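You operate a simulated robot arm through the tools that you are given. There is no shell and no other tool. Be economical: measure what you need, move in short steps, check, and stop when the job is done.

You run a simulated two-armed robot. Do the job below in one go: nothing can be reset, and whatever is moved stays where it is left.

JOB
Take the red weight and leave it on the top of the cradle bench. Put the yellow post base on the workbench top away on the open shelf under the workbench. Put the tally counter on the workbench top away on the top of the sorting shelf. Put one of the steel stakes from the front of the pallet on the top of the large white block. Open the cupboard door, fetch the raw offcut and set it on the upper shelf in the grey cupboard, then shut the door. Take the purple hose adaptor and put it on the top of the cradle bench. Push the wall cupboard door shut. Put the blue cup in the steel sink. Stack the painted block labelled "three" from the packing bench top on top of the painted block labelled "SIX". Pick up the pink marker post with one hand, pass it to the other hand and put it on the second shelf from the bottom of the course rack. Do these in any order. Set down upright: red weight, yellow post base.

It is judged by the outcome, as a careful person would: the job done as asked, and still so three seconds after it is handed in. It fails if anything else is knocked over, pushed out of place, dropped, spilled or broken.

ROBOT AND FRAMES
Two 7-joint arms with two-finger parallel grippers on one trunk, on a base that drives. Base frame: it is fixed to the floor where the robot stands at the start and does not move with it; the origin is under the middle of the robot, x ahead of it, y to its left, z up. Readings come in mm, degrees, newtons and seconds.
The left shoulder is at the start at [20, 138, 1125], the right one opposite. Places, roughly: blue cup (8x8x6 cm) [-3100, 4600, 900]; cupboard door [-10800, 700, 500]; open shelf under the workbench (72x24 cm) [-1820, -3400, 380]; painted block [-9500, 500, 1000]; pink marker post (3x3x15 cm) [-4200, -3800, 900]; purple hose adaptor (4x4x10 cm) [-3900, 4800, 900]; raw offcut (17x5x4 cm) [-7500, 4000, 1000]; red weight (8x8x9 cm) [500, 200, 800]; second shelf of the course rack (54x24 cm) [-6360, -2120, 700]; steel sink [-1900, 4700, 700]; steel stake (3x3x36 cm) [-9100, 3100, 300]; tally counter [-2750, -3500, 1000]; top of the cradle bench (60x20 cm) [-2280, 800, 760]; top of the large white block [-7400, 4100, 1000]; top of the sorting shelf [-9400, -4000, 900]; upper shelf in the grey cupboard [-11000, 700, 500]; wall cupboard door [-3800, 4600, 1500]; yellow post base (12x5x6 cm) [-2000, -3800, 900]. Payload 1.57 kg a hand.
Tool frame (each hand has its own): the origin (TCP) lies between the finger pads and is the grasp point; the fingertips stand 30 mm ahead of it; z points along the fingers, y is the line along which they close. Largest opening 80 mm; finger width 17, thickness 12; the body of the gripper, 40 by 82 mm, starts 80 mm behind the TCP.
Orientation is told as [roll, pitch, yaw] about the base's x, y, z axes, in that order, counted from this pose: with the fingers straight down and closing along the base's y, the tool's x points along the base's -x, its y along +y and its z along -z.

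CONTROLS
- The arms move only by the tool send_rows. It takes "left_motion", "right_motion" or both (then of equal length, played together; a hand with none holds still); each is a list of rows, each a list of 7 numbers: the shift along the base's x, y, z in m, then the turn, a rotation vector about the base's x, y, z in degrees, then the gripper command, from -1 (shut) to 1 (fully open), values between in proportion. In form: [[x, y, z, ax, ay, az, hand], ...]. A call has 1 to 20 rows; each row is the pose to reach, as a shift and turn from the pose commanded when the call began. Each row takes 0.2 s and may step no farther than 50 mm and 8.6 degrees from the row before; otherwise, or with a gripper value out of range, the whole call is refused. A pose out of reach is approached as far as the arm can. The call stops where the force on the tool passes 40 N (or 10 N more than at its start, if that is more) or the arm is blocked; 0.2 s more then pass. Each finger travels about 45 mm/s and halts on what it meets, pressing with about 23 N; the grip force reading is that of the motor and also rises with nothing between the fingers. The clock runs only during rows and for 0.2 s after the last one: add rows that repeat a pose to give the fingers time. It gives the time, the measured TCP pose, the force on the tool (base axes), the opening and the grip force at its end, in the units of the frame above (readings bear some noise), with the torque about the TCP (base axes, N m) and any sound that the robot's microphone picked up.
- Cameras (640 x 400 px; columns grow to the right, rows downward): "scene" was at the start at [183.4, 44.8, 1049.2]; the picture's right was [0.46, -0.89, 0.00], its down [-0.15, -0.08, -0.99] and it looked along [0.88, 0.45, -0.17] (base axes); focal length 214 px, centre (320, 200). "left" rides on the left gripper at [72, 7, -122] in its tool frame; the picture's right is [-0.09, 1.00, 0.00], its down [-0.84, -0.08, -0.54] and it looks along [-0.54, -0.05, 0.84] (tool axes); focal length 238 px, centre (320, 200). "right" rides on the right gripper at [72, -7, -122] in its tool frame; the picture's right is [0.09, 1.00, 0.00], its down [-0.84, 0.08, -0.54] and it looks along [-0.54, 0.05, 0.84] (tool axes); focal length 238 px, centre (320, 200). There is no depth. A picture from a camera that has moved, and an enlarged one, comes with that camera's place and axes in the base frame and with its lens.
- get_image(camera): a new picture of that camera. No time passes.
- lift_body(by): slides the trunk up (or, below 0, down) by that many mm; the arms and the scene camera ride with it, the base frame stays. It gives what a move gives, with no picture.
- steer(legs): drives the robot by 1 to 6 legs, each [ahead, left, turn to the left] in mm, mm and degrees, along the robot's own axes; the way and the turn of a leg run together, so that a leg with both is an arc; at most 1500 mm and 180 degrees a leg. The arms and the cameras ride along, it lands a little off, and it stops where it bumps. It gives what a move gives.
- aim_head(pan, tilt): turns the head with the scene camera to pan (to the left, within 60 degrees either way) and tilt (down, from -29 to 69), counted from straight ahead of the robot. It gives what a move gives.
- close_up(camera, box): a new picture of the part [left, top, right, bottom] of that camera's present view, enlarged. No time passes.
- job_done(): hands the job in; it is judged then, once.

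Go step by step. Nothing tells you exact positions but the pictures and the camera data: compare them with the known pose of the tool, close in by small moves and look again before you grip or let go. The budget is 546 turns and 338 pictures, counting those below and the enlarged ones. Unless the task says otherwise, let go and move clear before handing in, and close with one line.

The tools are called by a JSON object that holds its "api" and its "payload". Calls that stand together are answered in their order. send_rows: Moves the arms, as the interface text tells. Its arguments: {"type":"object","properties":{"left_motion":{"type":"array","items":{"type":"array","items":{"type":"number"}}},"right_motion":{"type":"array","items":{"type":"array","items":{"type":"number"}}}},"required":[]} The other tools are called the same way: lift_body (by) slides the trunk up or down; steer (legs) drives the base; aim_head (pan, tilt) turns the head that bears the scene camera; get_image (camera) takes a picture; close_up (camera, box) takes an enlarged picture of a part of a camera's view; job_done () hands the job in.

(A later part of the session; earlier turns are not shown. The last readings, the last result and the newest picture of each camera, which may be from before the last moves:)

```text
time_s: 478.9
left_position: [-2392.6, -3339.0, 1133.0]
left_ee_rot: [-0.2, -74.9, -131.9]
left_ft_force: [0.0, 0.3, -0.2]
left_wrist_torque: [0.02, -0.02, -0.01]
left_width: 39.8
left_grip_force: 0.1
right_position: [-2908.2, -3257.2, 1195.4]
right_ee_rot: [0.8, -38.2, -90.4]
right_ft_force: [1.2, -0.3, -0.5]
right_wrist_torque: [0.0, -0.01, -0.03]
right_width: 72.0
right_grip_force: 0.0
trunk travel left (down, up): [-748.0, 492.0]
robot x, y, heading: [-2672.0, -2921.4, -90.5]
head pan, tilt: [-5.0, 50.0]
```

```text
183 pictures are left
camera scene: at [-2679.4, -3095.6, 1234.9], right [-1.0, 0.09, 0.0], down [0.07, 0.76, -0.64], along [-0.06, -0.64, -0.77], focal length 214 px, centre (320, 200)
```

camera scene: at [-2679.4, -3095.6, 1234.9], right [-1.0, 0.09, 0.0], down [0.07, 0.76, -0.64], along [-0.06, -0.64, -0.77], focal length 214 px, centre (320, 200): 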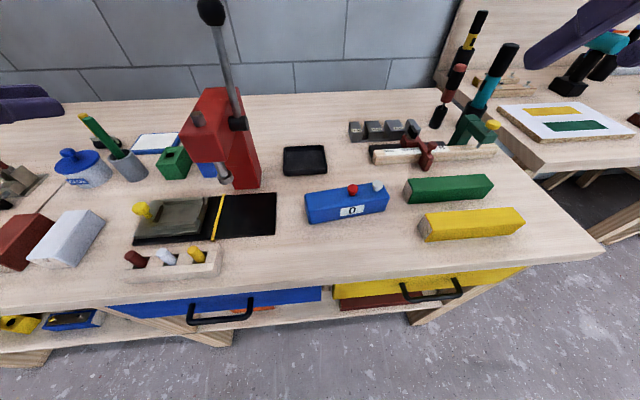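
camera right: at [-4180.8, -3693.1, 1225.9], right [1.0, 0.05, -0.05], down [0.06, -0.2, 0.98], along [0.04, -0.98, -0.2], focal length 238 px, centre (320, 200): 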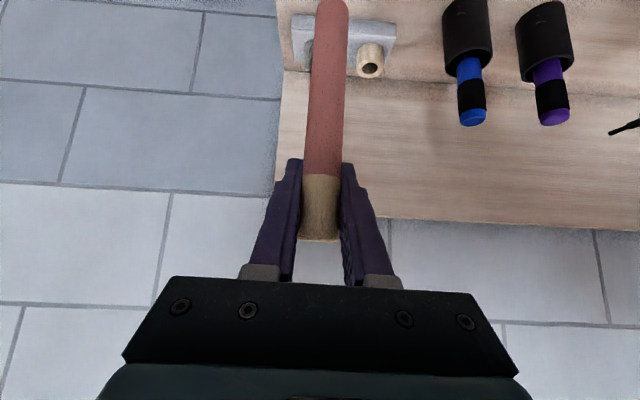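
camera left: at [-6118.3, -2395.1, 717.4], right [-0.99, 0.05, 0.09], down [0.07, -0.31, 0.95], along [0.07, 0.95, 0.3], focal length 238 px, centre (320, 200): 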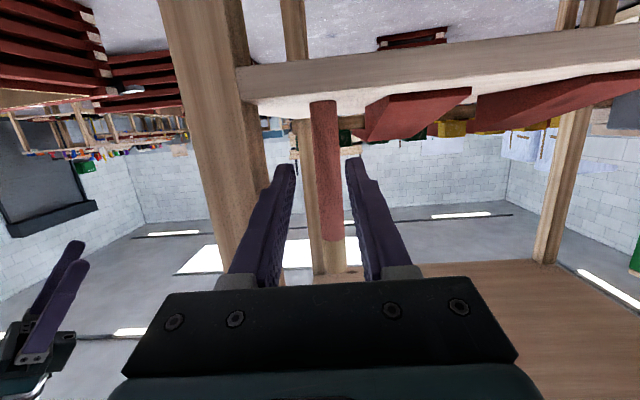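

The tally counter (≈170 × 48 × 45 mm) lies at about [-2768, -3382], long side along x. I turn the right hand to point straight down and yaw it so that it closes across the short side.

{"api": "send_rows", "payload": {"right_motion": [[0, 0, -0.01, 6.5, 0, 0, 1], [0, 0, -0.02, 13, 0, 0, 1], [0, 0, -0.03, 19.5, 0, 0, 1], [0, 0, -0.04, 26, 0, 0, 1], [0, 0, -0.05, 32, 0, 0, 1], [0, 0, -0.06, 38, 0, 0, 1]]}}

{"api": "send_rows", "payload": {"right_motion": [[0, 0, 0, 0, 0, -8, 1], [0, 0, 0, 0, 0, -16, 1], [0, 0, 0, 0, 0, -24, 1], [0, 0, 0, 0, 0, -32, 1], [0, 0, 0, 0, 0, -40, 1], [0, 0, 0, 0, 0, -48, 1], [0, 0, 0, 0, 0, -56, 1], [0, 0, 0, 0, 0, -64, 1], [0, 0, 0, 0, 0, -72, 1], [0, 0, 0, 0, 0, -82, 1]]}}

```text
time_s: 480.3
left_position: [-2393.5, -3337.5, 1132.0]
left_ee_rot: [-0.3, -74.8, -131.9]
left_ft_force: [-0.8, -0.1, 0.2]
left_wrist_torque: [0.01, -0.01, 0.02]
left_width: 39.9
left_grip_force: 0.1
right_position: [-2908.5, -3256.8, 1134.0]
right_ee_rot: [0.5, -0.1, -90.3]
right_ft_force: [0.6, -0.3, 0.7]
right_wrist_torque: [0.01, -0.01, 0.04]
right_width: 80.0
right_grip_force: 0.2
trunk travel left (down, up): [-748.0, 492.0]
robot x, y, heading: [-2667.3, -2919.7, -90.4]
head pan, tilt: [-5.0, 50.0]
```

```text
refused: row 10 steps farther than a row can; nothing moved
```

{"api": "send_rows", "payload": {"right_motion": [[0, 0, 0, 0, 0, -8, 1], [0, 0, 0, 0, 0, -16, 1], [0, 0, 0, 0, 0, -24, 1], [0, 0, 0, 0, 0, -32, 1], [0, 0, 0, 0, 0, -40, 1], [0, 0, 0, 0, 0, -48, 1], [0, 0, 0, 0, 0, -56, 1], [0, 0, 0, 0, 0, -64, 1], [0, 0, 0, 0, 0, -72, 1], [0, 0, 0, 0, 0, -80, 1], [0, 0, 0, 0, 0, -82, 1]]}}

{"api": "get_image", "payload": {"camera": "scene"}}

```text
time_s: 482.7
left_position: [-2394.0, -3338.9, 1132.6]
left_ee_rot: [-0.2, -74.9, -131.9]
left_ft_force: [-0.2, -0.1, -0.4]
left_wrist_torque: [0.0, 0.02, 0.0]
left_width: 40.0
left_grip_force: 0.1
right_position: [-2908.4, -3257.9, 1136.1]
right_ee_rot: [0.6, -0.2, -172.6]
right_ft_force: [-0.7, -1.0, 1.2]
right_wrist_torque: [-0.02, -0.03, 0.01]
right_width: 80.0
right_grip_force: 0.0
trunk travel left (down, up): [-748.0, 492.0]
robot x, y, heading: [-2671.9, -2919.3, -90.5]
head pan, tilt: [-5.0, 50.0]
```

```text
182 pictures are left
camera scene: at [-2679.4, -3095.6, 1234.9], right [-1.0, 0.09, 0.0], down [0.07, 0.76, -0.64], along [-0.06, -0.64, -0.77], focal length 214 px, centre (320, 200)
```

scene: 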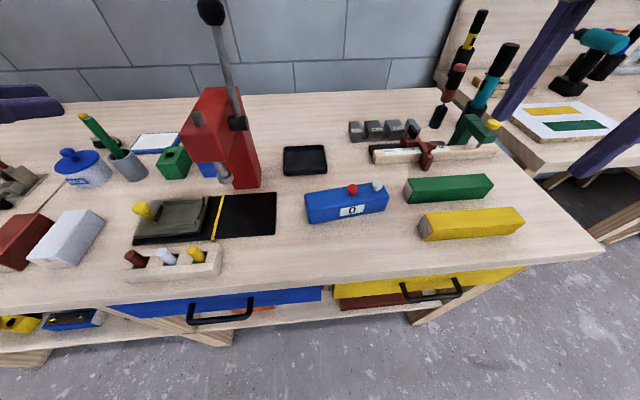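

{"api": "steer", "payload": {"legs": [[60, 0, 0]]}}

{"api": "send_rows", "payload": {"right_motion": [[0.035, -0.016, 0, 0, 0, 0, 1], [0.07, -0.033, 0, 0, 0, 0, 1], [0.105, -0.05, 0, 0, 0, 0, 1], [0.138, -0.066, 0, 0, 0, 0, 1]]}}

{"api": "lift_body", "payload": {"by": -150}}

{"api": "get_image", "payload": {"camera": "right"}}

{"api": "get_image", "payload": {"camera": "scene"}}

```text
time_s: 483.7
left_position: [-2393.6, -3400.6, 1133.2]
left_ee_rot: [-0.2, -74.8, -131.9]
left_ft_force: [-0.4, -0.7, -0.7]
left_wrist_torque: [-0.02, 0.01, -0.05]
left_width: 40.1
left_grip_force: 0.1
right_position: [-2910.0, -3316.8, 1135.5]
right_ee_rot: [0.5, -0.2, -172.5]
right_ft_force: [-0.6, -0.6, 0.8]
right_wrist_torque: [-0.03, -0.01, 0.01]
right_width: 79.8
right_grip_force: 0.1
trunk travel left (down, up): [-748.0, 492.0]
robot x, y, heading: [-2671.8, -2982.2, -90.8]
head pan, tilt: [-5.0, 50.0]
```

```text
time_s: 484.7
left_position: [-2395.2, -3400.3, 1131.8]
left_ee_rot: [-0.2, -75.0, -132.1]
left_ft_force: [-0.6, 0.5, -0.6]
left_wrist_torque: [-0.01, 0.01, 0.04]
left_width: 40.1
left_grip_force: 0.1
right_position: [-2772.7, -3383.9, 1136.1]
right_ee_rot: [0.5, -0.2, -172.6]
right_ft_force: [0.2, 0.3, -0.9]
right_wrist_torque: [0.0, 0.04, -0.01]
right_width: 80.0
right_grip_force: 0.1
trunk travel left (down, up): [-748.0, 492.0]
robot x, y, heading: [-2675.0, -2984.7, -90.4]
head pan, tilt: [-5.0, 50.0]
```

```text
time_s: 486.4
left_position: [-2393.6, -3399.9, 983.0]
left_ee_rot: [-0.2, -74.9, -132.0]
left_ft_force: [-0.5, 0.0, -0.2]
left_wrist_torque: [-0.01, -0.03, -0.05]
left_width: 40.0
left_grip_force: 0.1
right_position: [-2774.0, -3382.9, 987.3]
right_ee_rot: [0.4, -0.2, -172.5]
right_ft_force: [-0.1, 0.1, 0.2]
right_wrist_torque: [-0.01, 0.0, 0.0]
right_width: 80.1
right_grip_force: 0.1
trunk travel left (down, up): [-598.0, 642.0]
robot x, y, heading: [-2672.0, -2978.8, -90.5]
head pan, tilt: [-5.0, 50.0]
```

```text
181 pictures are left
camera right: at [-2701.7, -3366.4, 1107.2], right [0.22, -0.98, 0.01], down [-0.82, -0.18, 0.55], along [-0.53, -0.13, -0.84], focal length 238 px, centre (320, 200)
```

right: 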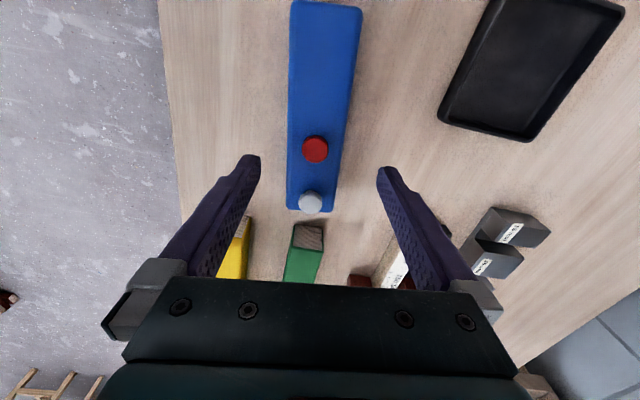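

```text
180 pictures are left
camera scene: at [-2680.5, -3155.3, 1084.9], right [-1.0, 0.1, 0.0], down [0.07, 0.76, -0.64], along [-0.06, -0.64, -0.77], focal length 214 px, centre (320, 200)
```

scene: 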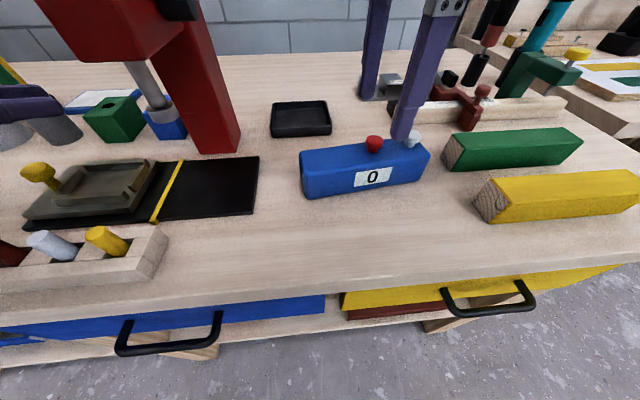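

The box is well centred between the fingers. The left hand hangs low, so I lower only the right arm.

{"api": "send_rows", "payload": {"right_motion": [[0.003, 0.001, -0.03, 0, 0, 0, 1], [0.006, 0.001, -0.06, 0, 0, 0, 1], [0.008, 0.001, -0.08, 0, 0, 0, 1], [0.008, 0.001, -0.088, 0, 0, 0, 1]]}}

{"api": "get_image", "payload": {"camera": "right"}}

{"api": "get_image", "payload": {"camera": "scene"}}

```text
time_s: 487.4
left_position: [-2395.2, -3398.1, 982.3]
left_ee_rot: [-0.2, -74.9, -132.0]
left_ft_force: [-0.1, -1.2, 0.0]
left_wrist_torque: [-0.05, -0.05, -0.01]
left_width: 39.9
left_grip_force: 0.1
right_position: [-2765.9, -3381.1, 897.3]
right_ee_rot: [0.5, -0.3, -172.5]
right_ft_force: [-0.4, -0.2, 0.8]
right_wrist_torque: [0.01, 0.0, 0.01]
right_width: 80.3
right_grip_force: 0.2
trunk travel left (down, up): [-598.0, 642.0]
robot x, y, heading: [-2672.9, -2982.6, -90.7]
head pan, tilt: [-5.0, 50.0]
```

```text
179 pictures are left
camera right: at [-2694.3, -3364.7, 1019.0], right [0.22, -0.98, 0.01], down [-0.82, -0.18, 0.55], along [-0.53, -0.13, -0.84], focal length 238 px, centre (320, 200)
```

right: 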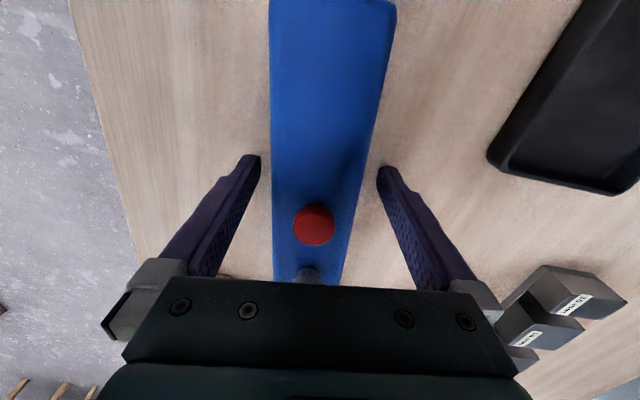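

```text
178 pictures are left
camera scene: at [-2680.5, -3155.2, 1084.9], right [-1.0, 0.1, 0.0], down [0.07, 0.76, -0.64], along [-0.06, -0.64, -0.77], focal length 214 px, centre (320, 200)
```

scene: 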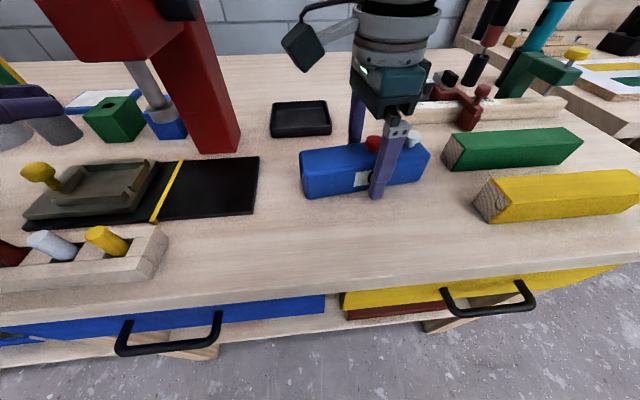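

{"api": "send_rows", "payload": {"right_motion": [[0, 0, 0, 0, 0, 0, 0.3], [0, 0, 0, 0, 0, 0, -0.4], [0, 0, 0, 0, 0, 0, -1], [0, 0, 0, 0, 0, 0, -1], [0, 0, 0, 0, 0, 0, -1], [0, 0, 0.02, 0, 0, 0, -1], [0, 0, 0.06, 0, 0, 0, -1]]}}

{"api": "lift_body", "payload": {"by": 200}}

{"api": "get_image", "payload": {"camera": "scene"}}

```text
time_s: 489.0
left_position: [-2394.7, -3399.2, 982.3]
left_ee_rot: [-0.2, -74.9, -132.0]
left_ft_force: [0.2, -0.4, 0.6]
left_wrist_torque: [0.0, 0.0, 0.02]
left_width: 39.8
left_grip_force: 0.0
right_position: [-2764.1, -3381.2, 960.6]
right_ee_rot: [0.6, -0.2, -172.5]
right_ft_force: [-0.4, 0.0, -2.0]
right_wrist_torque: [-0.04, 0.01, -0.02]
right_width: 49.8
right_grip_force: 23.4
trunk travel left (down, up): [-598.0, 642.0]
robot x, y, heading: [-2674.1, -2982.5, -90.6]
head pan, tilt: [-5.0, 50.0]
```

```text
time_s: 491.2
left_position: [-2395.4, -3399.5, 1182.7]
left_ee_rot: [-0.3, -74.9, -132.1]
left_ft_force: [-0.4, -0.4, 0.1]
left_wrist_torque: [0.01, -0.01, -0.02]
left_width: 40.0
left_grip_force: 0.0
right_position: [-2764.3, -3381.3, 1160.7]
right_ee_rot: [0.6, -0.3, -172.6]
right_ft_force: [0.2, 0.6, -1.5]
right_wrist_torque: [0.01, 0.0, 0.02]
right_width: 50.0
right_grip_force: 23.3
trunk travel left (down, up): [-798.0, 442.0]
robot x, y, heading: [-2672.6, -2983.4, -90.7]
head pan, tilt: [-5.0, 50.0]
```

```text
177 pictures are left
camera scene: at [-2680.5, -3155.1, 1284.8], right [-1.0, 0.1, 0.0], down [0.07, 0.76, -0.64], along [-0.06, -0.64, -0.77], focal length 214 px, centre (320, 200)
```

scene: 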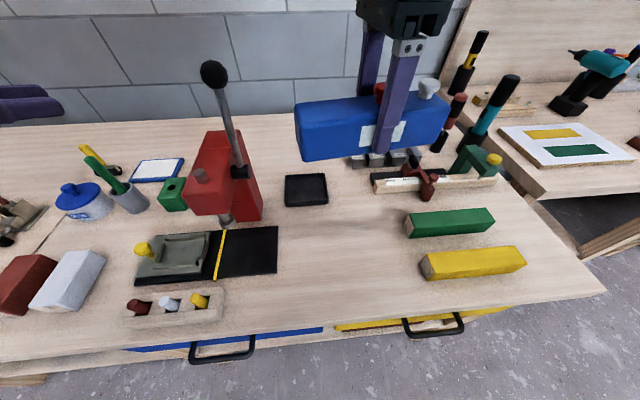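

Tally counter in hand. I drive west along the lane toward the sorting shelf.

{"api": "steer", "payload": {"legs": [[-280, 0, 0.5], [0, -1500, 0], [0, -1500, 0], [0, -1000, 0]]}}

{"api": "aim_head", "payload": {"pan": -55, "tilt": 12}}

{"api": "get_image", "payload": {"camera": "scene"}}

```text
time_s: 512.1
left_position: [-6399.9, -3101.2, 1183.2]
left_ee_rot: [-0.2, -74.9, -131.0]
left_ft_force: [-0.2, 0.2, -0.2]
left_wrist_torque: [0.01, 0.02, 0.0]
left_width: 40.0
left_grip_force: 0.0
right_position: [-6770.5, -3089.5, 1159.9]
right_ee_rot: [0.5, -0.2, -171.5]
right_ft_force: [0.1, -0.3, -1.6]
right_wrist_torque: [0.01, 0.0, 0.01]
right_width: 49.8
right_grip_force: 23.0
trunk travel left (down, up): [-798.0, 442.0]
robot x, y, heading: [-6685.8, -2689.2, -89.5]
head pan, tilt: [-5.0, 50.0]
```

```text
time_s: 513.3
left_position: [-6401.4, -3102.9, 1182.7]
left_ee_rot: [-0.1, -75.0, -131.0]
left_ft_force: [-0.3, 0.0, 0.4]
left_wrist_torque: [0.05, -0.01, -0.03]
left_width: 40.1
left_grip_force: 0.1
right_position: [-6769.6, -3090.2, 1159.2]
right_ee_rot: [0.6, -0.2, -171.4]
right_ft_force: [1.2, -1.4, -1.8]
right_wrist_torque: [0.01, 0.03, -0.01]
right_width: 49.6
right_grip_force: 22.9
trunk travel left (down, up): [-798.0, 442.0]
robot x, y, heading: [-6689.6, -2688.3, -89.5]
head pan, tilt: [-55.0, 12.0]
```

```text
176 pictures are left
camera scene: at [-6759.8, -2840.3, 1343.4], right [-0.58, 0.81, 0.0], down [0.17, 0.12, -0.98], along [-0.8, -0.57, -0.21], focal length 214 px, centre (320, 200)
```

scene: 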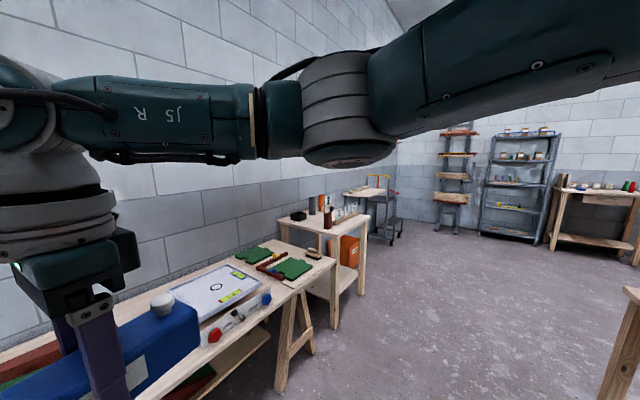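

{"api": "steer", "payload": {"legs": [[200, 0, -0.5], [0, -1000, 0], [0, -900, 0]]}}

{"api": "aim_head", "payload": {"pan": -45, "tilt": 20}}

{"api": "get_image", "payload": {"camera": "scene"}}

```text
time_s: 523.8
left_position: [-8243.8, -3332.5, 1181.8]
left_ee_rot: [-0.2, -74.9, -129.2]
left_ft_force: [0.0, 0.6, 0.5]
left_wrist_torque: [0.01, 0.0, -0.01]
left_width: 40.0
left_grip_force: 0.1
right_position: [-8614.4, -3332.6, 1159.7]
right_ee_rot: [0.5, -0.1, -169.9]
right_ft_force: [0.0, 0.3, -1.3]
right_wrist_torque: [0.03, -0.03, 0.01]
right_width: 49.6
right_grip_force: 23.4
trunk travel left (down, up): [-798.0, 442.0]
robot x, y, heading: [-8541.3, -2927.4, -87.8]
head pan, tilt: [-55.0, 12.0]
```

```text
time_s: 524.5
left_position: [-8244.0, -3332.9, 1182.2]
left_ee_rot: [-0.1, -74.8, -129.3]
left_ft_force: [0.6, 0.4, 0.0]
left_wrist_torque: [0.01, 0.06, 0.0]
left_width: 40.0
left_grip_force: 0.1
right_position: [-8615.4, -3332.5, 1160.2]
right_ee_rot: [0.5, -0.2, -169.8]
right_ft_force: [0.8, -0.4, -2.3]
right_wrist_torque: [0.03, 0.01, 0.02]
right_width: 49.7
right_grip_force: 23.1
trunk travel left (down, up): [-798.0, 442.0]
robot x, y, heading: [-8543.4, -2926.1, -87.7]
head pan, tilt: [-45.0, 20.0]
```

```text
175 pictures are left
camera scene: at [-8601.1, -3093.7, 1330.5], right [-0.73, 0.68, 0.0], down [0.23, 0.25, -0.94], along [-0.64, -0.69, -0.34], focal length 214 px, centre (320, 200)
```

scene: 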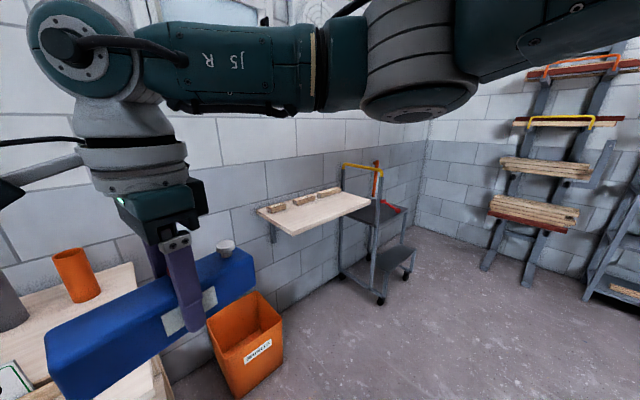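

The sorting shelf is the wall shelf with three small wood blocks at its back: front edge y ≈ -3740, x -9590…-9040. I move in front of it.

{"api": "steer", "payload": {"legs": [[0, 0, -2.2], [0, -690, 0], [330, 0, 0]]}}

{"api": "aim_head", "payload": {"pan": 0, "tilt": 40}}

{"api": "get_image", "payload": {"camera": "scene"}}

```text
time_s: 530.5
left_position: [-8966.2, -3665.4, 1181.7]
left_ee_rot: [-0.2, -74.8, -131.9]
left_ft_force: [0.0, -0.3, 0.1]
left_wrist_torque: [0.01, -0.01, 0.04]
left_width: 40.1
left_grip_force: 0.0
right_position: [-9337.2, -3648.4, 1160.1]
right_ee_rot: [0.5, -0.1, -172.4]
right_ft_force: [-0.5, 0.6, -0.8]
right_wrist_torque: [0.03, 0.01, -0.01]
right_width: 49.7
right_grip_force: 22.5
trunk travel left (down, up): [-798.0, 442.0]
robot x, y, heading: [-9245.3, -3247.3, -90.5]
head pan, tilt: [-45.0, 20.0]
```

```text
time_s: 531.6
left_position: [-8967.2, -3664.9, 1182.4]
left_ee_rot: [-0.1, -74.8, -131.9]
left_ft_force: [-0.3, 0.1, 0.4]
left_wrist_torque: [0.03, 0.0, 0.0]
left_width: 40.2
left_grip_force: 0.0
right_position: [-9336.8, -3647.6, 1159.7]
right_ee_rot: [0.5, -0.2, -172.4]
right_ft_force: [-0.2, 0.0, -1.6]
right_wrist_torque: [-0.05, 0.0, 0.02]
right_width: 50.1
right_grip_force: 23.3
trunk travel left (down, up): [-798.0, 442.0]
robot x, y, heading: [-9244.0, -3247.1, -90.3]
head pan, tilt: [0.0, 40.0]
```

```text
174 pictures are left
camera scene: at [-9246.6, -3429.8, 1299.1], right [-1.0, 0.01, 0.0], down [0.01, 0.64, -0.77], along [-0.01, -0.77, -0.64], focal length 214 px, centre (320, 200)
```

scene: 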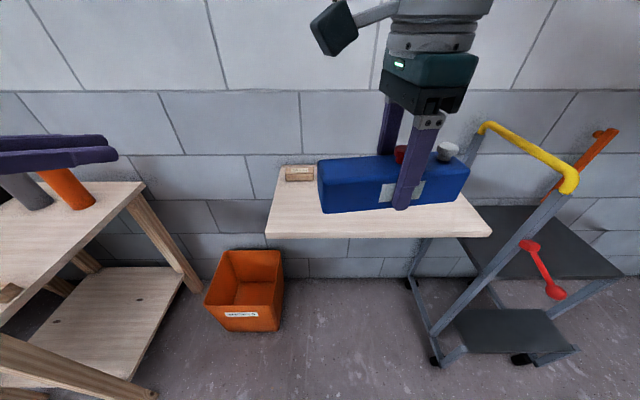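

Shelf top computed at z ≈ 840, front edge y ≈ -3832; the front strip is free. I choose a spot near its east end, away from the step trolley.

{"api": "steer", "payload": {"legs": [[0, 115, 0.3], [270, 0, 0]]}}

{"api": "lift_body", "payload": {"by": -190}}

{"api": "get_image", "payload": {"camera": "scene"}}

{"api": "get_image", "payload": {"camera": "right"}}

```text
time_s: 534.4
left_position: [-8849.3, -3943.2, 1181.9]
left_ee_rot: [-0.1, -74.8, -131.8]
left_ft_force: [-0.3, 0.3, -0.4]
left_wrist_torque: [-0.01, 0.0, 0.0]
left_width: 39.9
left_grip_force: 0.2
right_position: [-9220.7, -3925.3, 1159.8]
right_ee_rot: [0.5, -0.2, -172.3]
right_ft_force: [-0.2, 0.1, -2.4]
right_wrist_torque: [0.03, -0.01, 0.02]
right_width: 49.6
right_grip_force: 22.9
trunk travel left (down, up): [-798.0, 442.0]
robot x, y, heading: [-9129.2, -3521.4, -90.1]
head pan, tilt: [0.0, 40.0]
```

```text
time_s: 536.5
left_position: [-8849.7, -3943.0, 993.2]
left_ee_rot: [-0.2, -74.8, -131.8]
left_ft_force: [0.8, 0.6, 0.6]
left_wrist_torque: [0.02, 0.02, -0.02]
left_width: 40.2
left_grip_force: 0.1
right_position: [-9219.6, -3925.8, 969.5]
right_ee_rot: [0.5, -0.2, -172.3]
right_ft_force: [-0.5, 0.3, -1.6]
right_wrist_torque: [0.01, -0.01, -0.02]
right_width: 50.3
right_grip_force: 23.2
trunk travel left (down, up): [-608.0, 632.0]
robot x, y, heading: [-9128.6, -3526.0, -90.3]
head pan, tilt: [0.0, 40.0]
```

```text
173 pictures are left
camera scene: at [-9130.1, -3708.3, 1109.1], right [-1.0, 0.01, 0.0], down [0.0, 0.64, -0.77], along [-0.01, -0.77, -0.64], focal length 214 px, centre (320, 200)
```

scene: 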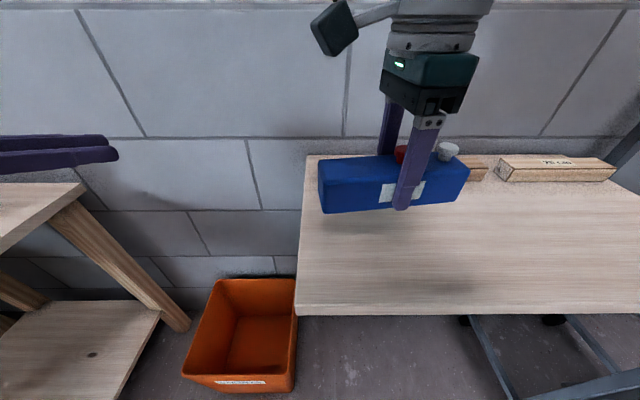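

```text
172 pictures are left
camera right: at [-9149.4, -3909.6, 1090.7], right [0.22, -0.97, 0.01], down [-0.82, -0.18, 0.55], along [-0.53, -0.13, -0.84], focal length 238 px, centre (320, 200)
```

right: 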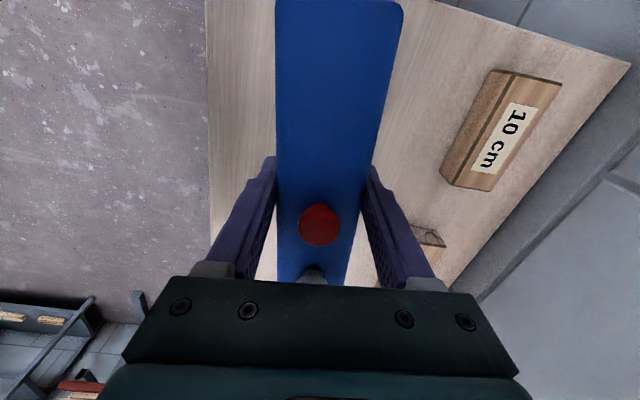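

{"api": "send_rows", "payload": {"right_motion": [[-0.008, 0, -0.03, 0, 0, 0, -1], [-0.016, 0, -0.055, 0, 0, 0, -1], [-0.016, 0, -0.072, 0, 0, 0, -1], [-0.016, 0, -0.078, 0, 0, 0, -1]]}}

{"api": "get_image", "payload": {"camera": "scene"}}

```text
time_s: 537.5
left_position: [-8850.1, -3943.7, 992.5]
left_ee_rot: [-0.3, -74.9, -131.7]
left_ft_force: [0.6, -0.2, 0.4]
left_wrist_torque: [0.03, 0.02, -0.02]
left_width: 40.0
left_grip_force: 0.1
right_position: [-9236.8, -3929.6, 892.6]
right_ee_rot: [0.6, -0.1, -172.4]
right_ft_force: [-0.5, 2.3, 16.2]
right_wrist_torque: [0.53, 0.05, 0.01]
right_width: 50.0
right_grip_force: 22.8
trunk travel left (down, up): [-608.0, 632.0]
robot x, y, heading: [-9129.8, -3529.8, -90.2]
head pan, tilt: [0.0, 40.0]
```

```text
171 pictures are left
camera scene: at [-9130.4, -3708.7, 1109.4], right [-1.0, 0.01, 0.0], down [0.0, 0.64, -0.77], along [-0.01, -0.77, -0.64], focal length 214 px, centre (320, 200)
```

scene: 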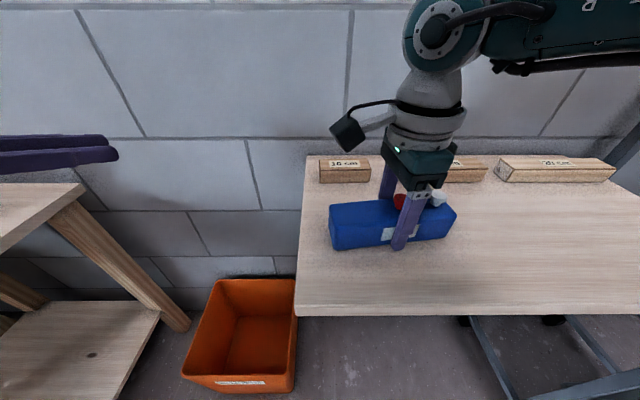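

Contact. I open and rise.

{"api": "send_rows", "payload": {"right_motion": [[0, 0, 0.001, 0, 0, 0, -1], [0, 0, 0.001, 0, 0, 0, 0.3], [0, 0, 0.001, 0, 0, 0, 1], [0, 0, 0.001, 0, 0, 0, 1], [0, 0, 0.03, 0, 0, 0, 1], [0, 0, 0.07, 0, 0, 0, 1], [0, 0, 0.11, 0, 0, 0, 1]]}}

{"api": "lift_body", "payload": {"by": 190}}

{"api": "get_image", "payload": {"camera": "scene"}}

```text
time_s: 539.1
left_position: [-8849.5, -3943.4, 991.8]
left_ee_rot: [-0.2, -74.9, -131.8]
left_ft_force: [-0.2, 0.1, 0.0]
left_wrist_torque: [-0.02, 0.0, 0.0]
left_width: 40.0
left_grip_force: 0.1
right_position: [-9236.8, -3927.3, 1002.1]
right_ee_rot: [0.4, -0.3, -172.3]
right_ft_force: [0.9, 0.2, -0.1]
right_wrist_torque: [-0.01, -0.02, 0.01]
right_width: 80.1
right_grip_force: 0.0
trunk travel left (down, up): [-608.0, 632.0]
robot x, y, heading: [-9127.8, -3526.7, -90.2]
head pan, tilt: [0.0, 40.0]
```

```text
time_s: 541.2
left_position: [-8850.0, -3942.2, 1183.1]
left_ee_rot: [-0.3, -74.9, -131.8]
left_ft_force: [-0.1, -0.6, 0.6]
left_wrist_torque: [0.05, 0.02, -0.01]
left_width: 39.6
left_grip_force: 0.0
right_position: [-9235.1, -3926.6, 1191.1]
right_ee_rot: [0.5, -0.2, -172.3]
right_ft_force: [-0.2, -0.1, -0.1]
right_wrist_torque: [0.01, 0.01, -0.01]
right_width: 79.9
right_grip_force: 0.0
trunk travel left (down, up): [-798.0, 442.0]
robot x, y, heading: [-9127.5, -3525.8, -90.6]
head pan, tilt: [0.0, 40.0]
```

```text
170 pictures are left
camera scene: at [-9130.1, -3708.3, 1299.0], right [-1.0, 0.01, 0.0], down [0.0, 0.64, -0.77], along [-0.01, -0.77, -0.64], focal length 214 px, centre (320, 200)
```

scene: 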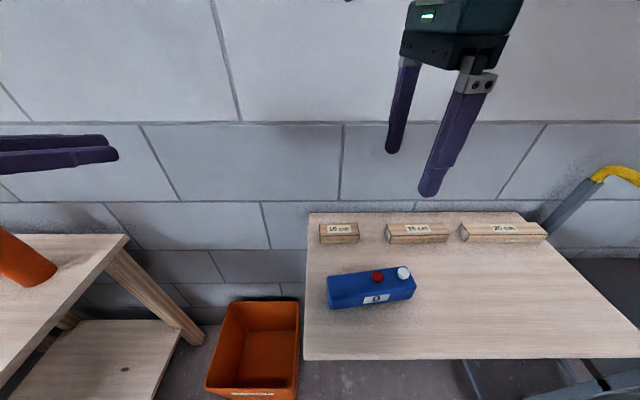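

Tally counter done. I back off, turn the right hand back, and turn north to look for the packing bench.

{"api": "steer", "payload": {"legs": [[-700, 0, 0]]}}

{"api": "send_rows", "payload": {"right_motion": [[0, 0, 0, 0, 0, 8, 1], [0, 0, 0, 0, 0, 16, 1], [0, 0, 0, 0, 0, 24, 1], [0, 0, 0, 0, 0, 32, 1], [0, 0, 0, 0, 0, 40, 1], [0, 0, 0, 0, 0, 48, 1], [0, 0, 0, 0, 0, 56, 1], [0, 0, 0, 0, 0, 64, 1], [0, 0, 0, 0, 0, 72, 1], [0, 0, 0, 0, 0, 80, 1], [-0.03, 0.0, 0, 0, 0, 82, 1], [-0.06, 0.02, 0, 0, 0, 82, 1]]}}

{"api": "steer", "payload": {"legs": [[0, 0, 180]]}}

{"api": "aim_head", "payload": {"pan": 0, "tilt": 10}}

{"api": "get_image", "payload": {"camera": "scene"}}

```text
time_s: 545.1
left_position: [-8844.9, -3233.5, 1183.2]
left_ee_rot: [-0.3, -74.9, -131.7]
left_ft_force: [0.2, 0.3, -0.2]
left_wrist_torque: [0.01, 0.01, -0.02]
left_width: 40.0
left_grip_force: 0.0
right_position: [-9229.7, -3219.4, 1191.2]
right_ee_rot: [0.5, -0.2, -172.2]
right_ft_force: [-0.2, 0.2, 0.2]
right_wrist_torque: [0.02, -0.04, -0.01]
right_width: 80.0
right_grip_force: 0.0
trunk travel left (down, up): [-798.0, 442.0]
robot x, y, heading: [-9125.0, -2814.8, -90.6]
head pan, tilt: [0.0, 40.0]
```

```text
time_s: 547.7
left_position: [-8844.1, -3234.7, 1182.4]
left_ee_rot: [-0.2, -74.9, -131.7]
left_ft_force: [-0.2, 0.4, 0.3]
left_wrist_torque: [-0.03, 0.01, -0.02]
left_width: 40.1
left_grip_force: 0.0
right_position: [-9291.8, -3199.4, 1191.7]
right_ee_rot: [0.4, -0.2, -90.2]
right_ft_force: [0.0, 0.4, 0.3]
right_wrist_torque: [0.02, -0.01, 0.03]
right_width: 80.1
right_grip_force: 0.1
trunk travel left (down, up): [-798.0, 442.0]
robot x, y, heading: [-9126.4, -2817.6, -90.1]
head pan, tilt: [0.0, 40.0]
```

```text
time_s: 555.4
left_position: [-9407.2, -2400.5, 1182.6]
left_ee_rot: [-0.2, -74.9, 48.4]
left_ft_force: [0.8, 0.6, -0.7]
left_wrist_torque: [-0.01, 0.01, -0.02]
left_width: 39.8
left_grip_force: 0.1
right_position: [-8960.4, -2435.8, 1190.8]
right_ee_rot: [0.6, -0.2, 89.9]
right_ft_force: [-0.5, 0.3, -0.1]
right_wrist_torque: [-0.01, -0.02, 0.01]
right_width: 80.0
right_grip_force: 0.0
trunk travel left (down, up): [-798.0, 442.0]
robot x, y, heading: [-9121.9, -2816.7, 89.8]
head pan, tilt: [0.0, 40.0]
```

```text
time_s: 556.4
left_position: [-9407.0, -2400.8, 1182.5]
left_ee_rot: [-0.1, -74.9, 48.4]
left_ft_force: [0.4, 0.5, 0.1]
left_wrist_torque: [0.02, -0.03, -0.01]
left_width: 40.0
left_grip_force: 0.1
right_position: [-8959.6, -2433.6, 1191.7]
right_ee_rot: [0.5, -0.2, 89.9]
right_ft_force: [0.0, -0.7, 0.9]
right_wrist_torque: [0.01, -0.01, 0.02]
right_width: 80.0
right_grip_force: 0.1
trunk travel left (down, up): [-798.0, 442.0]
robot x, y, heading: [-9121.9, -2818.9, 89.7]
head pan, tilt: [0.0, 10.0]
```

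```text
169 pictures are left
camera scene: at [-9123.6, -2621.9, 1346.7], right [1.0, 0.0, 0.0], down [0.0, -0.17, -0.98], along [0.0, 0.98, -0.17], focal length 214 px, centre (320, 200)
```

scene: 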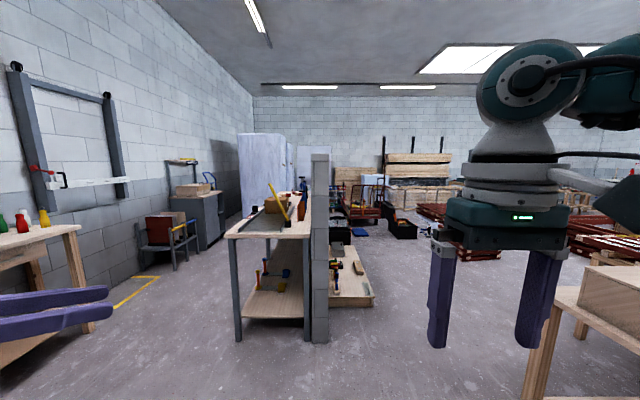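

{"api": "close_up", "payload": {"camera": "scene", "box": [120, 120, 440, 320]}}

```text
2.00 times, centred on (280, 220) of scene
camera zoom: at [-9123.6, -2621.9, 1346.7], right [1.0, 0.0, 0.0], down [0.0, -0.17, -0.98], along [0.0, 0.98, -0.17], focal length 429 px, centre (400, 160)
```

zoom: 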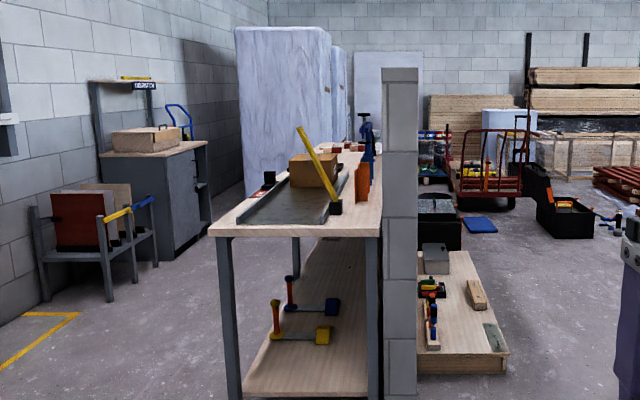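

The packing bench runs along the aisle at x ≈ -9650…-9200, the grey cupboard is further on the left. I drive up the aisle west of the bench.

{"api": "steer", "payload": {"legs": [[0, 1030, 0], [1500, 0, 0], [1000, 0, 0]]}}

{"api": "aim_head", "payload": {"pan": -45, "tilt": 15}}

{"api": "get_image", "payload": {"camera": "scene"}}

{"api": "aim_head", "payload": {"pan": 30, "tilt": 20}}

{"api": "get_image", "payload": {"camera": "scene"}}

```text
time_s: 573.8
left_position: [-10372.5, 164.9, 1182.0]
left_ee_rot: [-0.2, -74.8, 45.5]
left_ft_force: [0.1, 0.3, -0.3]
left_wrist_torque: [0.02, -0.01, 0.01]
left_width: 40.1
left_grip_force: 0.0
right_position: [-9927.3, 107.7, 1192.4]
right_ee_rot: [0.5, -0.2, 87.0]
right_ft_force: [0.3, -0.2, 0.0]
right_wrist_torque: [-0.03, 0.02, 0.0]
right_width: 80.2
right_grip_force: 0.0
trunk travel left (down, up): [-798.0, 442.0]
robot x, y, heading: [-10109.9, -266.7, 87.0]
head pan, tilt: [0.0, 10.0]
```

```text
time_s: 574.9
left_position: [-10371.9, 164.4, 1181.3]
left_ee_rot: [-0.2, -74.8, 45.5]
left_ft_force: [0.5, 0.3, 0.3]
left_wrist_torque: [-0.01, 0.02, -0.02]
left_width: 40.1
left_grip_force: 0.1
right_position: [-9929.1, 107.8, 1193.4]
right_ee_rot: [0.5, -0.2, 87.1]
right_ft_force: [0.7, -0.9, 0.4]
right_wrist_torque: [-0.01, -0.01, 0.0]
right_width: 79.9
right_grip_force: 0.0
trunk travel left (down, up): [-798.0, 442.0]
robot x, y, heading: [-10110.9, -269.4, 86.9]
head pan, tilt: [-45.0, 15.0]
```

```text
167 pictures are left
camera scene: at [-10036.0, -101.5, 1338.6], right [0.67, -0.74, 0.0], down [-0.19, -0.17, -0.97], along [0.72, 0.65, -0.26], focal length 214 px, centre (320, 200)
```

scene: 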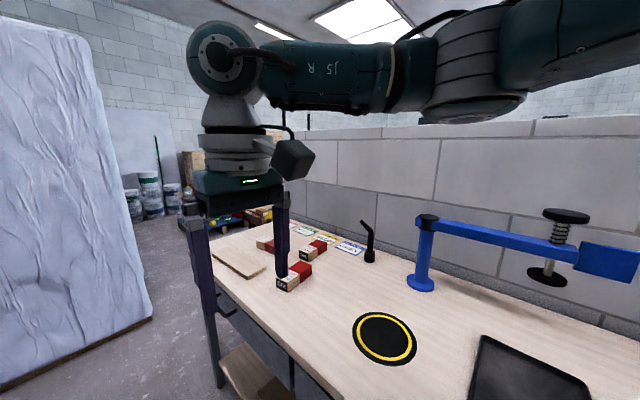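

```text
time_s: 576.3
left_position: [-10372.5, 164.6, 1182.3]
left_ee_rot: [-0.3, -74.8, 45.4]
left_ft_force: [1.0, 0.1, 0.2]
left_wrist_torque: [0.03, -0.05, -0.01]
left_width: 40.0
left_grip_force: 0.2
right_position: [-9928.1, 106.9, 1191.2]
right_ee_rot: [0.4, -0.2, 87.0]
right_ft_force: [1.1, 0.3, -0.9]
right_wrist_torque: [-0.03, 0.01, 0.04]
right_width: 80.0
right_grip_force: 0.0
trunk travel left (down, up): [-798.0, 442.0]
robot x, y, heading: [-10111.1, -269.1, 87.0]
head pan, tilt: [30.0, 20.0]
```

```text
166 pictures are left
camera scene: at [-10147.5, -80.9, 1330.5], right [0.89, 0.45, 0.0], down [0.15, -0.3, -0.94], along [-0.42, 0.84, -0.34], focal length 214 px, centre (320, 200)
```

scene: 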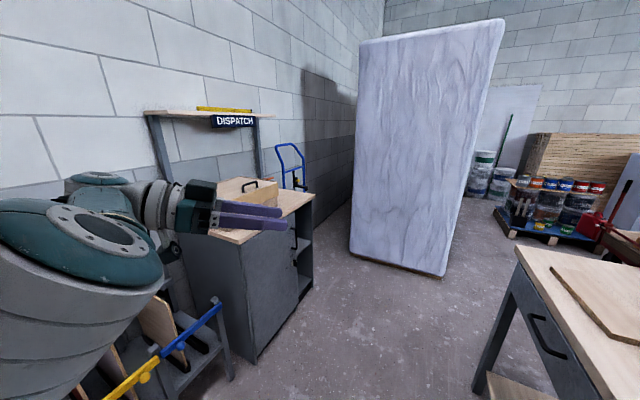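

{"api": "aim_head", "payload": {"pan": -45, "tilt": 15}}

{"api": "close_up", "payload": {"camera": "scene", "box": [200, 210, 400, 310]}}

```text
time_s: 577.8
left_position: [-10371.8, 163.0, 1183.1]
left_ee_rot: [-0.3, -74.8, 45.5]
left_ft_force: [0.7, -0.2, 0.3]
left_wrist_torque: [-0.02, 0.0, -0.02]
left_width: 39.9
left_grip_force: 0.0
right_position: [-9927.1, 108.5, 1192.5]
right_ee_rot: [0.5, -0.2, 87.0]
right_ft_force: [0.6, -0.2, -0.4]
right_wrist_torque: [0.04, 0.02, -0.01]
right_width: 80.4
right_grip_force: 0.0
trunk travel left (down, up): [-798.0, 442.0]
robot x, y, heading: [-10113.9, -264.1, 87.0]
head pan, tilt: [-45.0, 15.0]
```

```text
3.20 times, centred on (300, 260) of scene
camera zoom: at [-10036.0, -101.5, 1338.6], right [0.67, -0.74, 0.0], down [-0.19, -0.17, -0.97], along [0.72, 0.65, -0.26], focal length 686 px, centre (384, 8)
```

zoom: 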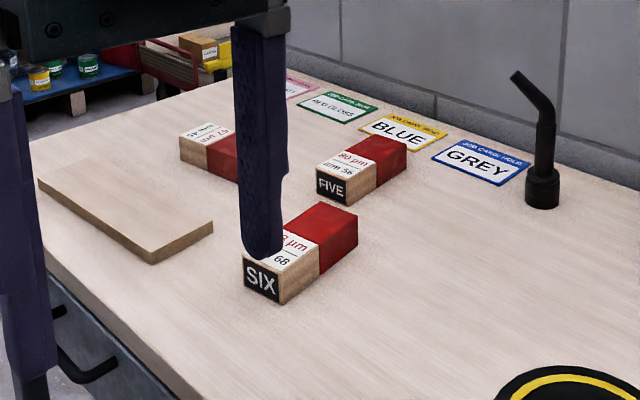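

Blocks SIX, FIVE and one more are on the bench. I step back west, face the bench (heading 0) and look.

{"api": "steer", "payload": {"legs": [[0, 170, 0], [480, 0, 0], [0, 0, -87]]}}

{"api": "aim_head", "payload": {"pan": 0, "tilt": 28}}

{"api": "get_image", "payload": {"camera": "scene"}}

```text
time_s: 585.5
left_position: [-9829.6, 492.8, 1183.4]
left_ee_rot: [-0.2, -75.0, -43.5]
left_ft_force: [-0.1, -0.4, -0.3]
left_wrist_torque: [0.0, -0.03, -0.01]
left_width: 40.0
left_grip_force: 0.2
right_position: [-9880.5, 46.9, 1191.1]
right_ee_rot: [0.5, -0.2, -2.2]
right_ft_force: [0.9, -0.4, -0.7]
right_wrist_torque: [-0.02, -0.02, 0.02]
right_width: 80.3
right_grip_force: 0.0
trunk travel left (down, up): [-798.0, 442.0]
robot x, y, heading: [-10255.3, 224.6, -2.0]
head pan, tilt: [-45.0, 15.0]
```

```text
time_s: 586.6
left_position: [-9831.1, 491.9, 1182.5]
left_ee_rot: [-0.2, -74.8, -43.6]
left_ft_force: [-0.2, -0.2, 1.0]
left_wrist_torque: [0.02, 0.03, -0.02]
left_width: 40.2
left_grip_force: 0.1
right_position: [-9880.9, 47.2, 1192.4]
right_ee_rot: [0.6, -0.2, -2.1]
right_ft_force: [0.1, -0.6, -0.7]
right_wrist_torque: [0.01, -0.02, 0.01]
right_width: 79.9
right_grip_force: 0.1
trunk travel left (down, up): [-798.0, 442.0]
robot x, y, heading: [-10260.1, 225.4, -1.9]
head pan, tilt: [0.0, 28.0]
```

```text
164 pictures are left
camera scene: at [-10064.5, 220.0, 1317.6], right [-0.04, -1.0, 0.0], down [-0.47, 0.02, -0.88], along [0.88, -0.03, -0.47], focal length 214 px, centre (320, 200)
```

scene: 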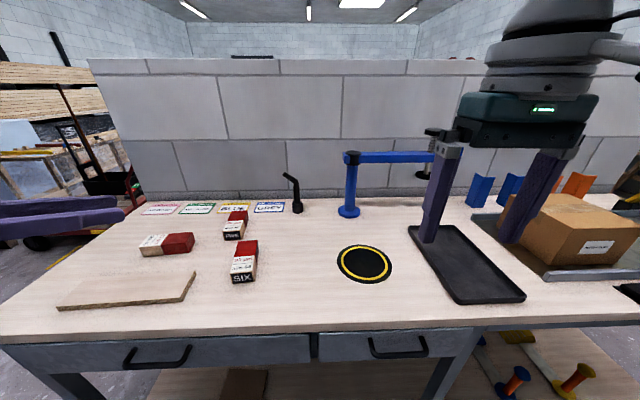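

{"api": "close_up", "payload": {"camera": "scene", "box": [100, 190, 300, 310]}}

```text
3.20 times, centred on (200, 250) of scene
camera zoom: at [-10064.5, 220.0, 1317.6], right [-0.04, -1.0, 0.0], down [-0.47, 0.02, -0.88], along [0.88, -0.03, -0.47], focal length 686 px, centre (704, 40)
```

zoom: 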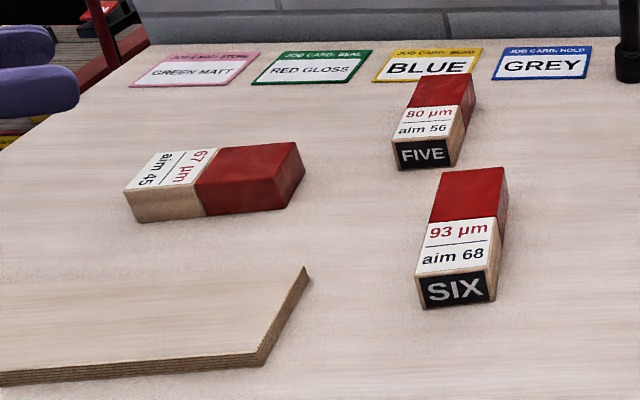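

Bench top ≈ z 855. The third block lies at ≈ [-9508, 685]; I go left to read its end label.

{"api": "steer", "payload": {"legs": [[0, 800, 2]]}}

{"api": "aim_head", "payload": {"pan": -25, "tilt": 25}}

{"api": "get_image", "payload": {"camera": "scene"}}

```text
time_s: 590.9
left_position: [-9827.3, 1298.9, 1182.4]
left_ee_rot: [-0.1, -74.9, -41.3]
left_ft_force: [-0.2, 0.1, 0.5]
left_wrist_torque: [0.01, -0.01, 0.02]
left_width: 40.1
left_grip_force: 0.1
right_position: [-9859.2, 853.5, 1192.2]
right_ee_rot: [0.6, -0.2, 0.2]
right_ft_force: [0.2, 0.8, 0.2]
right_wrist_torque: [-0.02, 0.01, -0.02]
right_width: 80.0
right_grip_force: 0.1
trunk travel left (down, up): [-798.0, 442.0]
robot x, y, heading: [-10239.5, 1016.6, -0.1]
head pan, tilt: [0.0, 28.0]
```

```text
time_s: 591.8
left_position: [-9827.3, 1298.1, 1182.8]
left_ee_rot: [-0.2, -75.0, -41.3]
left_ft_force: [-0.1, -0.8, -0.3]
left_wrist_torque: [0.01, 0.01, 0.04]
left_width: 39.9
left_grip_force: 0.0
right_position: [-9860.5, 852.9, 1192.0]
right_ee_rot: [0.5, -0.2, 0.3]
right_ft_force: [-0.3, 0.8, 0.3]
right_wrist_torque: [0.0, -0.02, 0.02]
right_width: 80.0
right_grip_force: 0.0
trunk travel left (down, up): [-798.0, 442.0]
robot x, y, heading: [-10243.6, 1017.9, 0.1]
head pan, tilt: [-25.0, 25.0]
```

```text
162 pictures are left
camera scene: at [-10057.6, 979.4, 1322.4], right [-0.42, -0.91, 0.0], down [-0.38, 0.18, -0.91], along [0.82, -0.38, -0.42], focal length 214 px, centre (320, 200)
```

scene: 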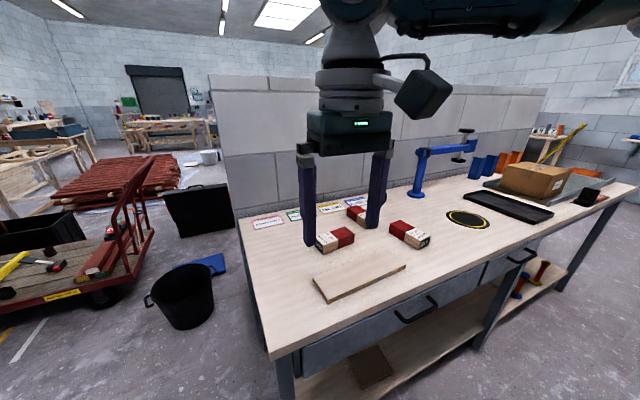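

{"api": "close_up", "payload": {"camera": "scene", "box": [290, 200, 450, 290]}}

```text
4.00 times, centred on (370, 245) of scene
camera zoom: at [-10057.6, 979.4, 1322.4], right [-0.42, -0.91, 0.0], down [-0.38, 0.18, -0.91], along [0.82, -0.38, -0.42], focal length 858 px, centre (120, 20)
```

zoom: 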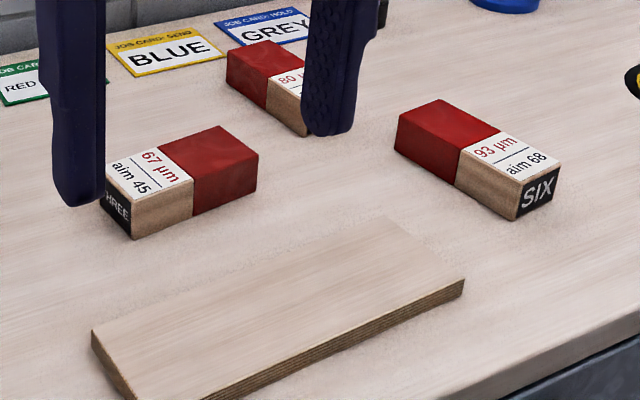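

It reads THREE. Its centre is ≈ [-9507, 677]; I yaw the right hand for it and drive into position.

{"api": "send_rows", "payload": {"right_motion": [[0, 0, 0, 0, 0, -8, 1], [0, 0, 0, 0, 0, -16, 1], [0, 0, 0, 0, 0, -24, 1], [0, 0, 0, 0, 0, -32, 1], [0, 0, 0, 0, 0, -40, 1], [0, 0, 0, 0, 0, -48, 1], [0, 0, 0, 0, 0, -56, 1], [0, 0, 0, 0, 0, -64, 1], [0, 0, 0, 0, 0, -72, 1], [0, 0, 0, 0, 0, -80, 1], [0, 0, 0, 0, 0, -84, 1]]}}

{"api": "steer", "payload": {"legs": [[305, -185, 0]]}}

{"api": "get_image", "payload": {"camera": "right"}}

```text
time_s: 594.2
left_position: [-9826.7, 1299.0, 1182.3]
left_ee_rot: [-0.2, -75.0, -41.2]
left_ft_force: [-0.6, -0.5, 0.0]
left_wrist_torque: [0.02, -0.04, 0.01]
left_width: 40.2
left_grip_force: 0.1
right_position: [-9860.1, 852.3, 1191.1]
right_ee_rot: [0.5, -0.2, -84.0]
right_ft_force: [0.7, 0.4, -0.1]
right_wrist_torque: [0.01, 0.02, -0.03]
right_width: 79.9
right_grip_force: 0.0
trunk travel left (down, up): [-798.0, 442.0]
robot x, y, heading: [-10244.4, 1015.7, 0.2]
head pan, tilt: [-25.0, 25.0]
```

```text
time_s: 596.5
left_position: [-9525.4, 1117.4, 1182.2]
left_ee_rot: [-0.2, -74.8, -41.5]
left_ft_force: [-0.1, -1.1, 0.7]
left_wrist_torque: [0.02, 0.03, -0.01]
left_width: 39.9
left_grip_force: 0.1
right_position: [-9559.4, 672.2, 1191.8]
right_ee_rot: [0.5, -0.2, -84.1]
right_ft_force: [0.0, 0.1, -0.4]
right_wrist_torque: [0.02, 0.03, 0.01]
right_width: 80.0
right_grip_force: 0.0
trunk travel left (down, up): [-798.0, 442.0]
robot x, y, heading: [-9939.8, 838.7, -0.3]
head pan, tilt: [-25.0, 25.0]
```

```text
160 pictures are left
camera right: at [-9574.4, 741.8, 1312.5], right [0.98, 0.2, 0.01], down [0.16, -0.82, 0.55], along [0.11, -0.53, -0.84], focal length 238 px, centre (320, 200)
```

right: 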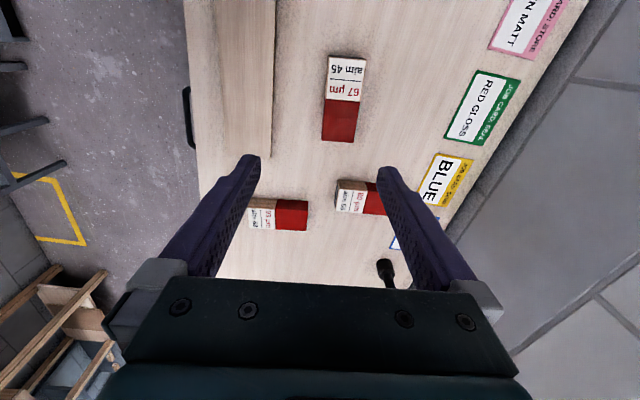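

{"api": "send_rows", "payload": {"right_motion": [[0.023, 0.002, 0, 0, 0, 0, 1], [0.045, 0.005, 0, 0, 0, 0, 1]]}}

{"api": "lift_body", "payload": {"by": -215}}

{"api": "get_image", "payload": {"camera": "right"}}

```text
time_s: 597.0
left_position: [-9525.4, 1117.9, 1182.5]
left_ee_rot: [-0.3, -74.8, -41.5]
left_ft_force: [0.3, 0.3, -0.7]
left_wrist_torque: [0.0, -0.01, 0.01]
left_width: 40.1
left_grip_force: 0.1
right_position: [-9515.6, 675.9, 1191.9]
right_ee_rot: [0.4, -0.2, -84.1]
right_ft_force: [1.2, -0.2, -0.2]
right_wrist_torque: [-0.01, 0.02, -0.02]
right_width: 79.9
right_grip_force: 0.0
trunk travel left (down, up): [-798.0, 442.0]
robot x, y, heading: [-9936.7, 836.1, -0.3]
head pan, tilt: [-25.0, 25.0]
```

```text
time_s: 599.3
left_position: [-9524.9, 1118.2, 968.1]
left_ee_rot: [-0.1, -74.8, -41.5]
left_ft_force: [0.4, 0.0, -1.2]
left_wrist_torque: [0.0, -0.02, 0.03]
left_width: 40.2
left_grip_force: 0.0
right_position: [-9515.3, 675.2, 978.2]
right_ee_rot: [0.5, -0.2, -84.0]
right_ft_force: [0.5, -0.4, 0.5]
right_wrist_torque: [0.02, 0.06, -0.03]
right_width: 80.2
right_grip_force: 0.1
trunk travel left (down, up): [-583.0, 657.0]
robot x, y, heading: [-9942.6, 838.3, -0.2]
head pan, tilt: [-25.0, 25.0]
```

```text
159 pictures are left
camera right: at [-9530.2, 746.6, 1098.3], right [0.98, 0.2, 0.01], down [0.16, -0.82, 0.55], along [0.11, -0.53, -0.84], focal length 238 px, centre (320, 200)
```

right: 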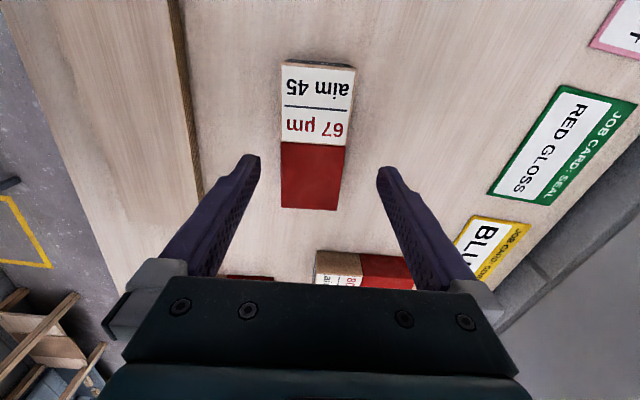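

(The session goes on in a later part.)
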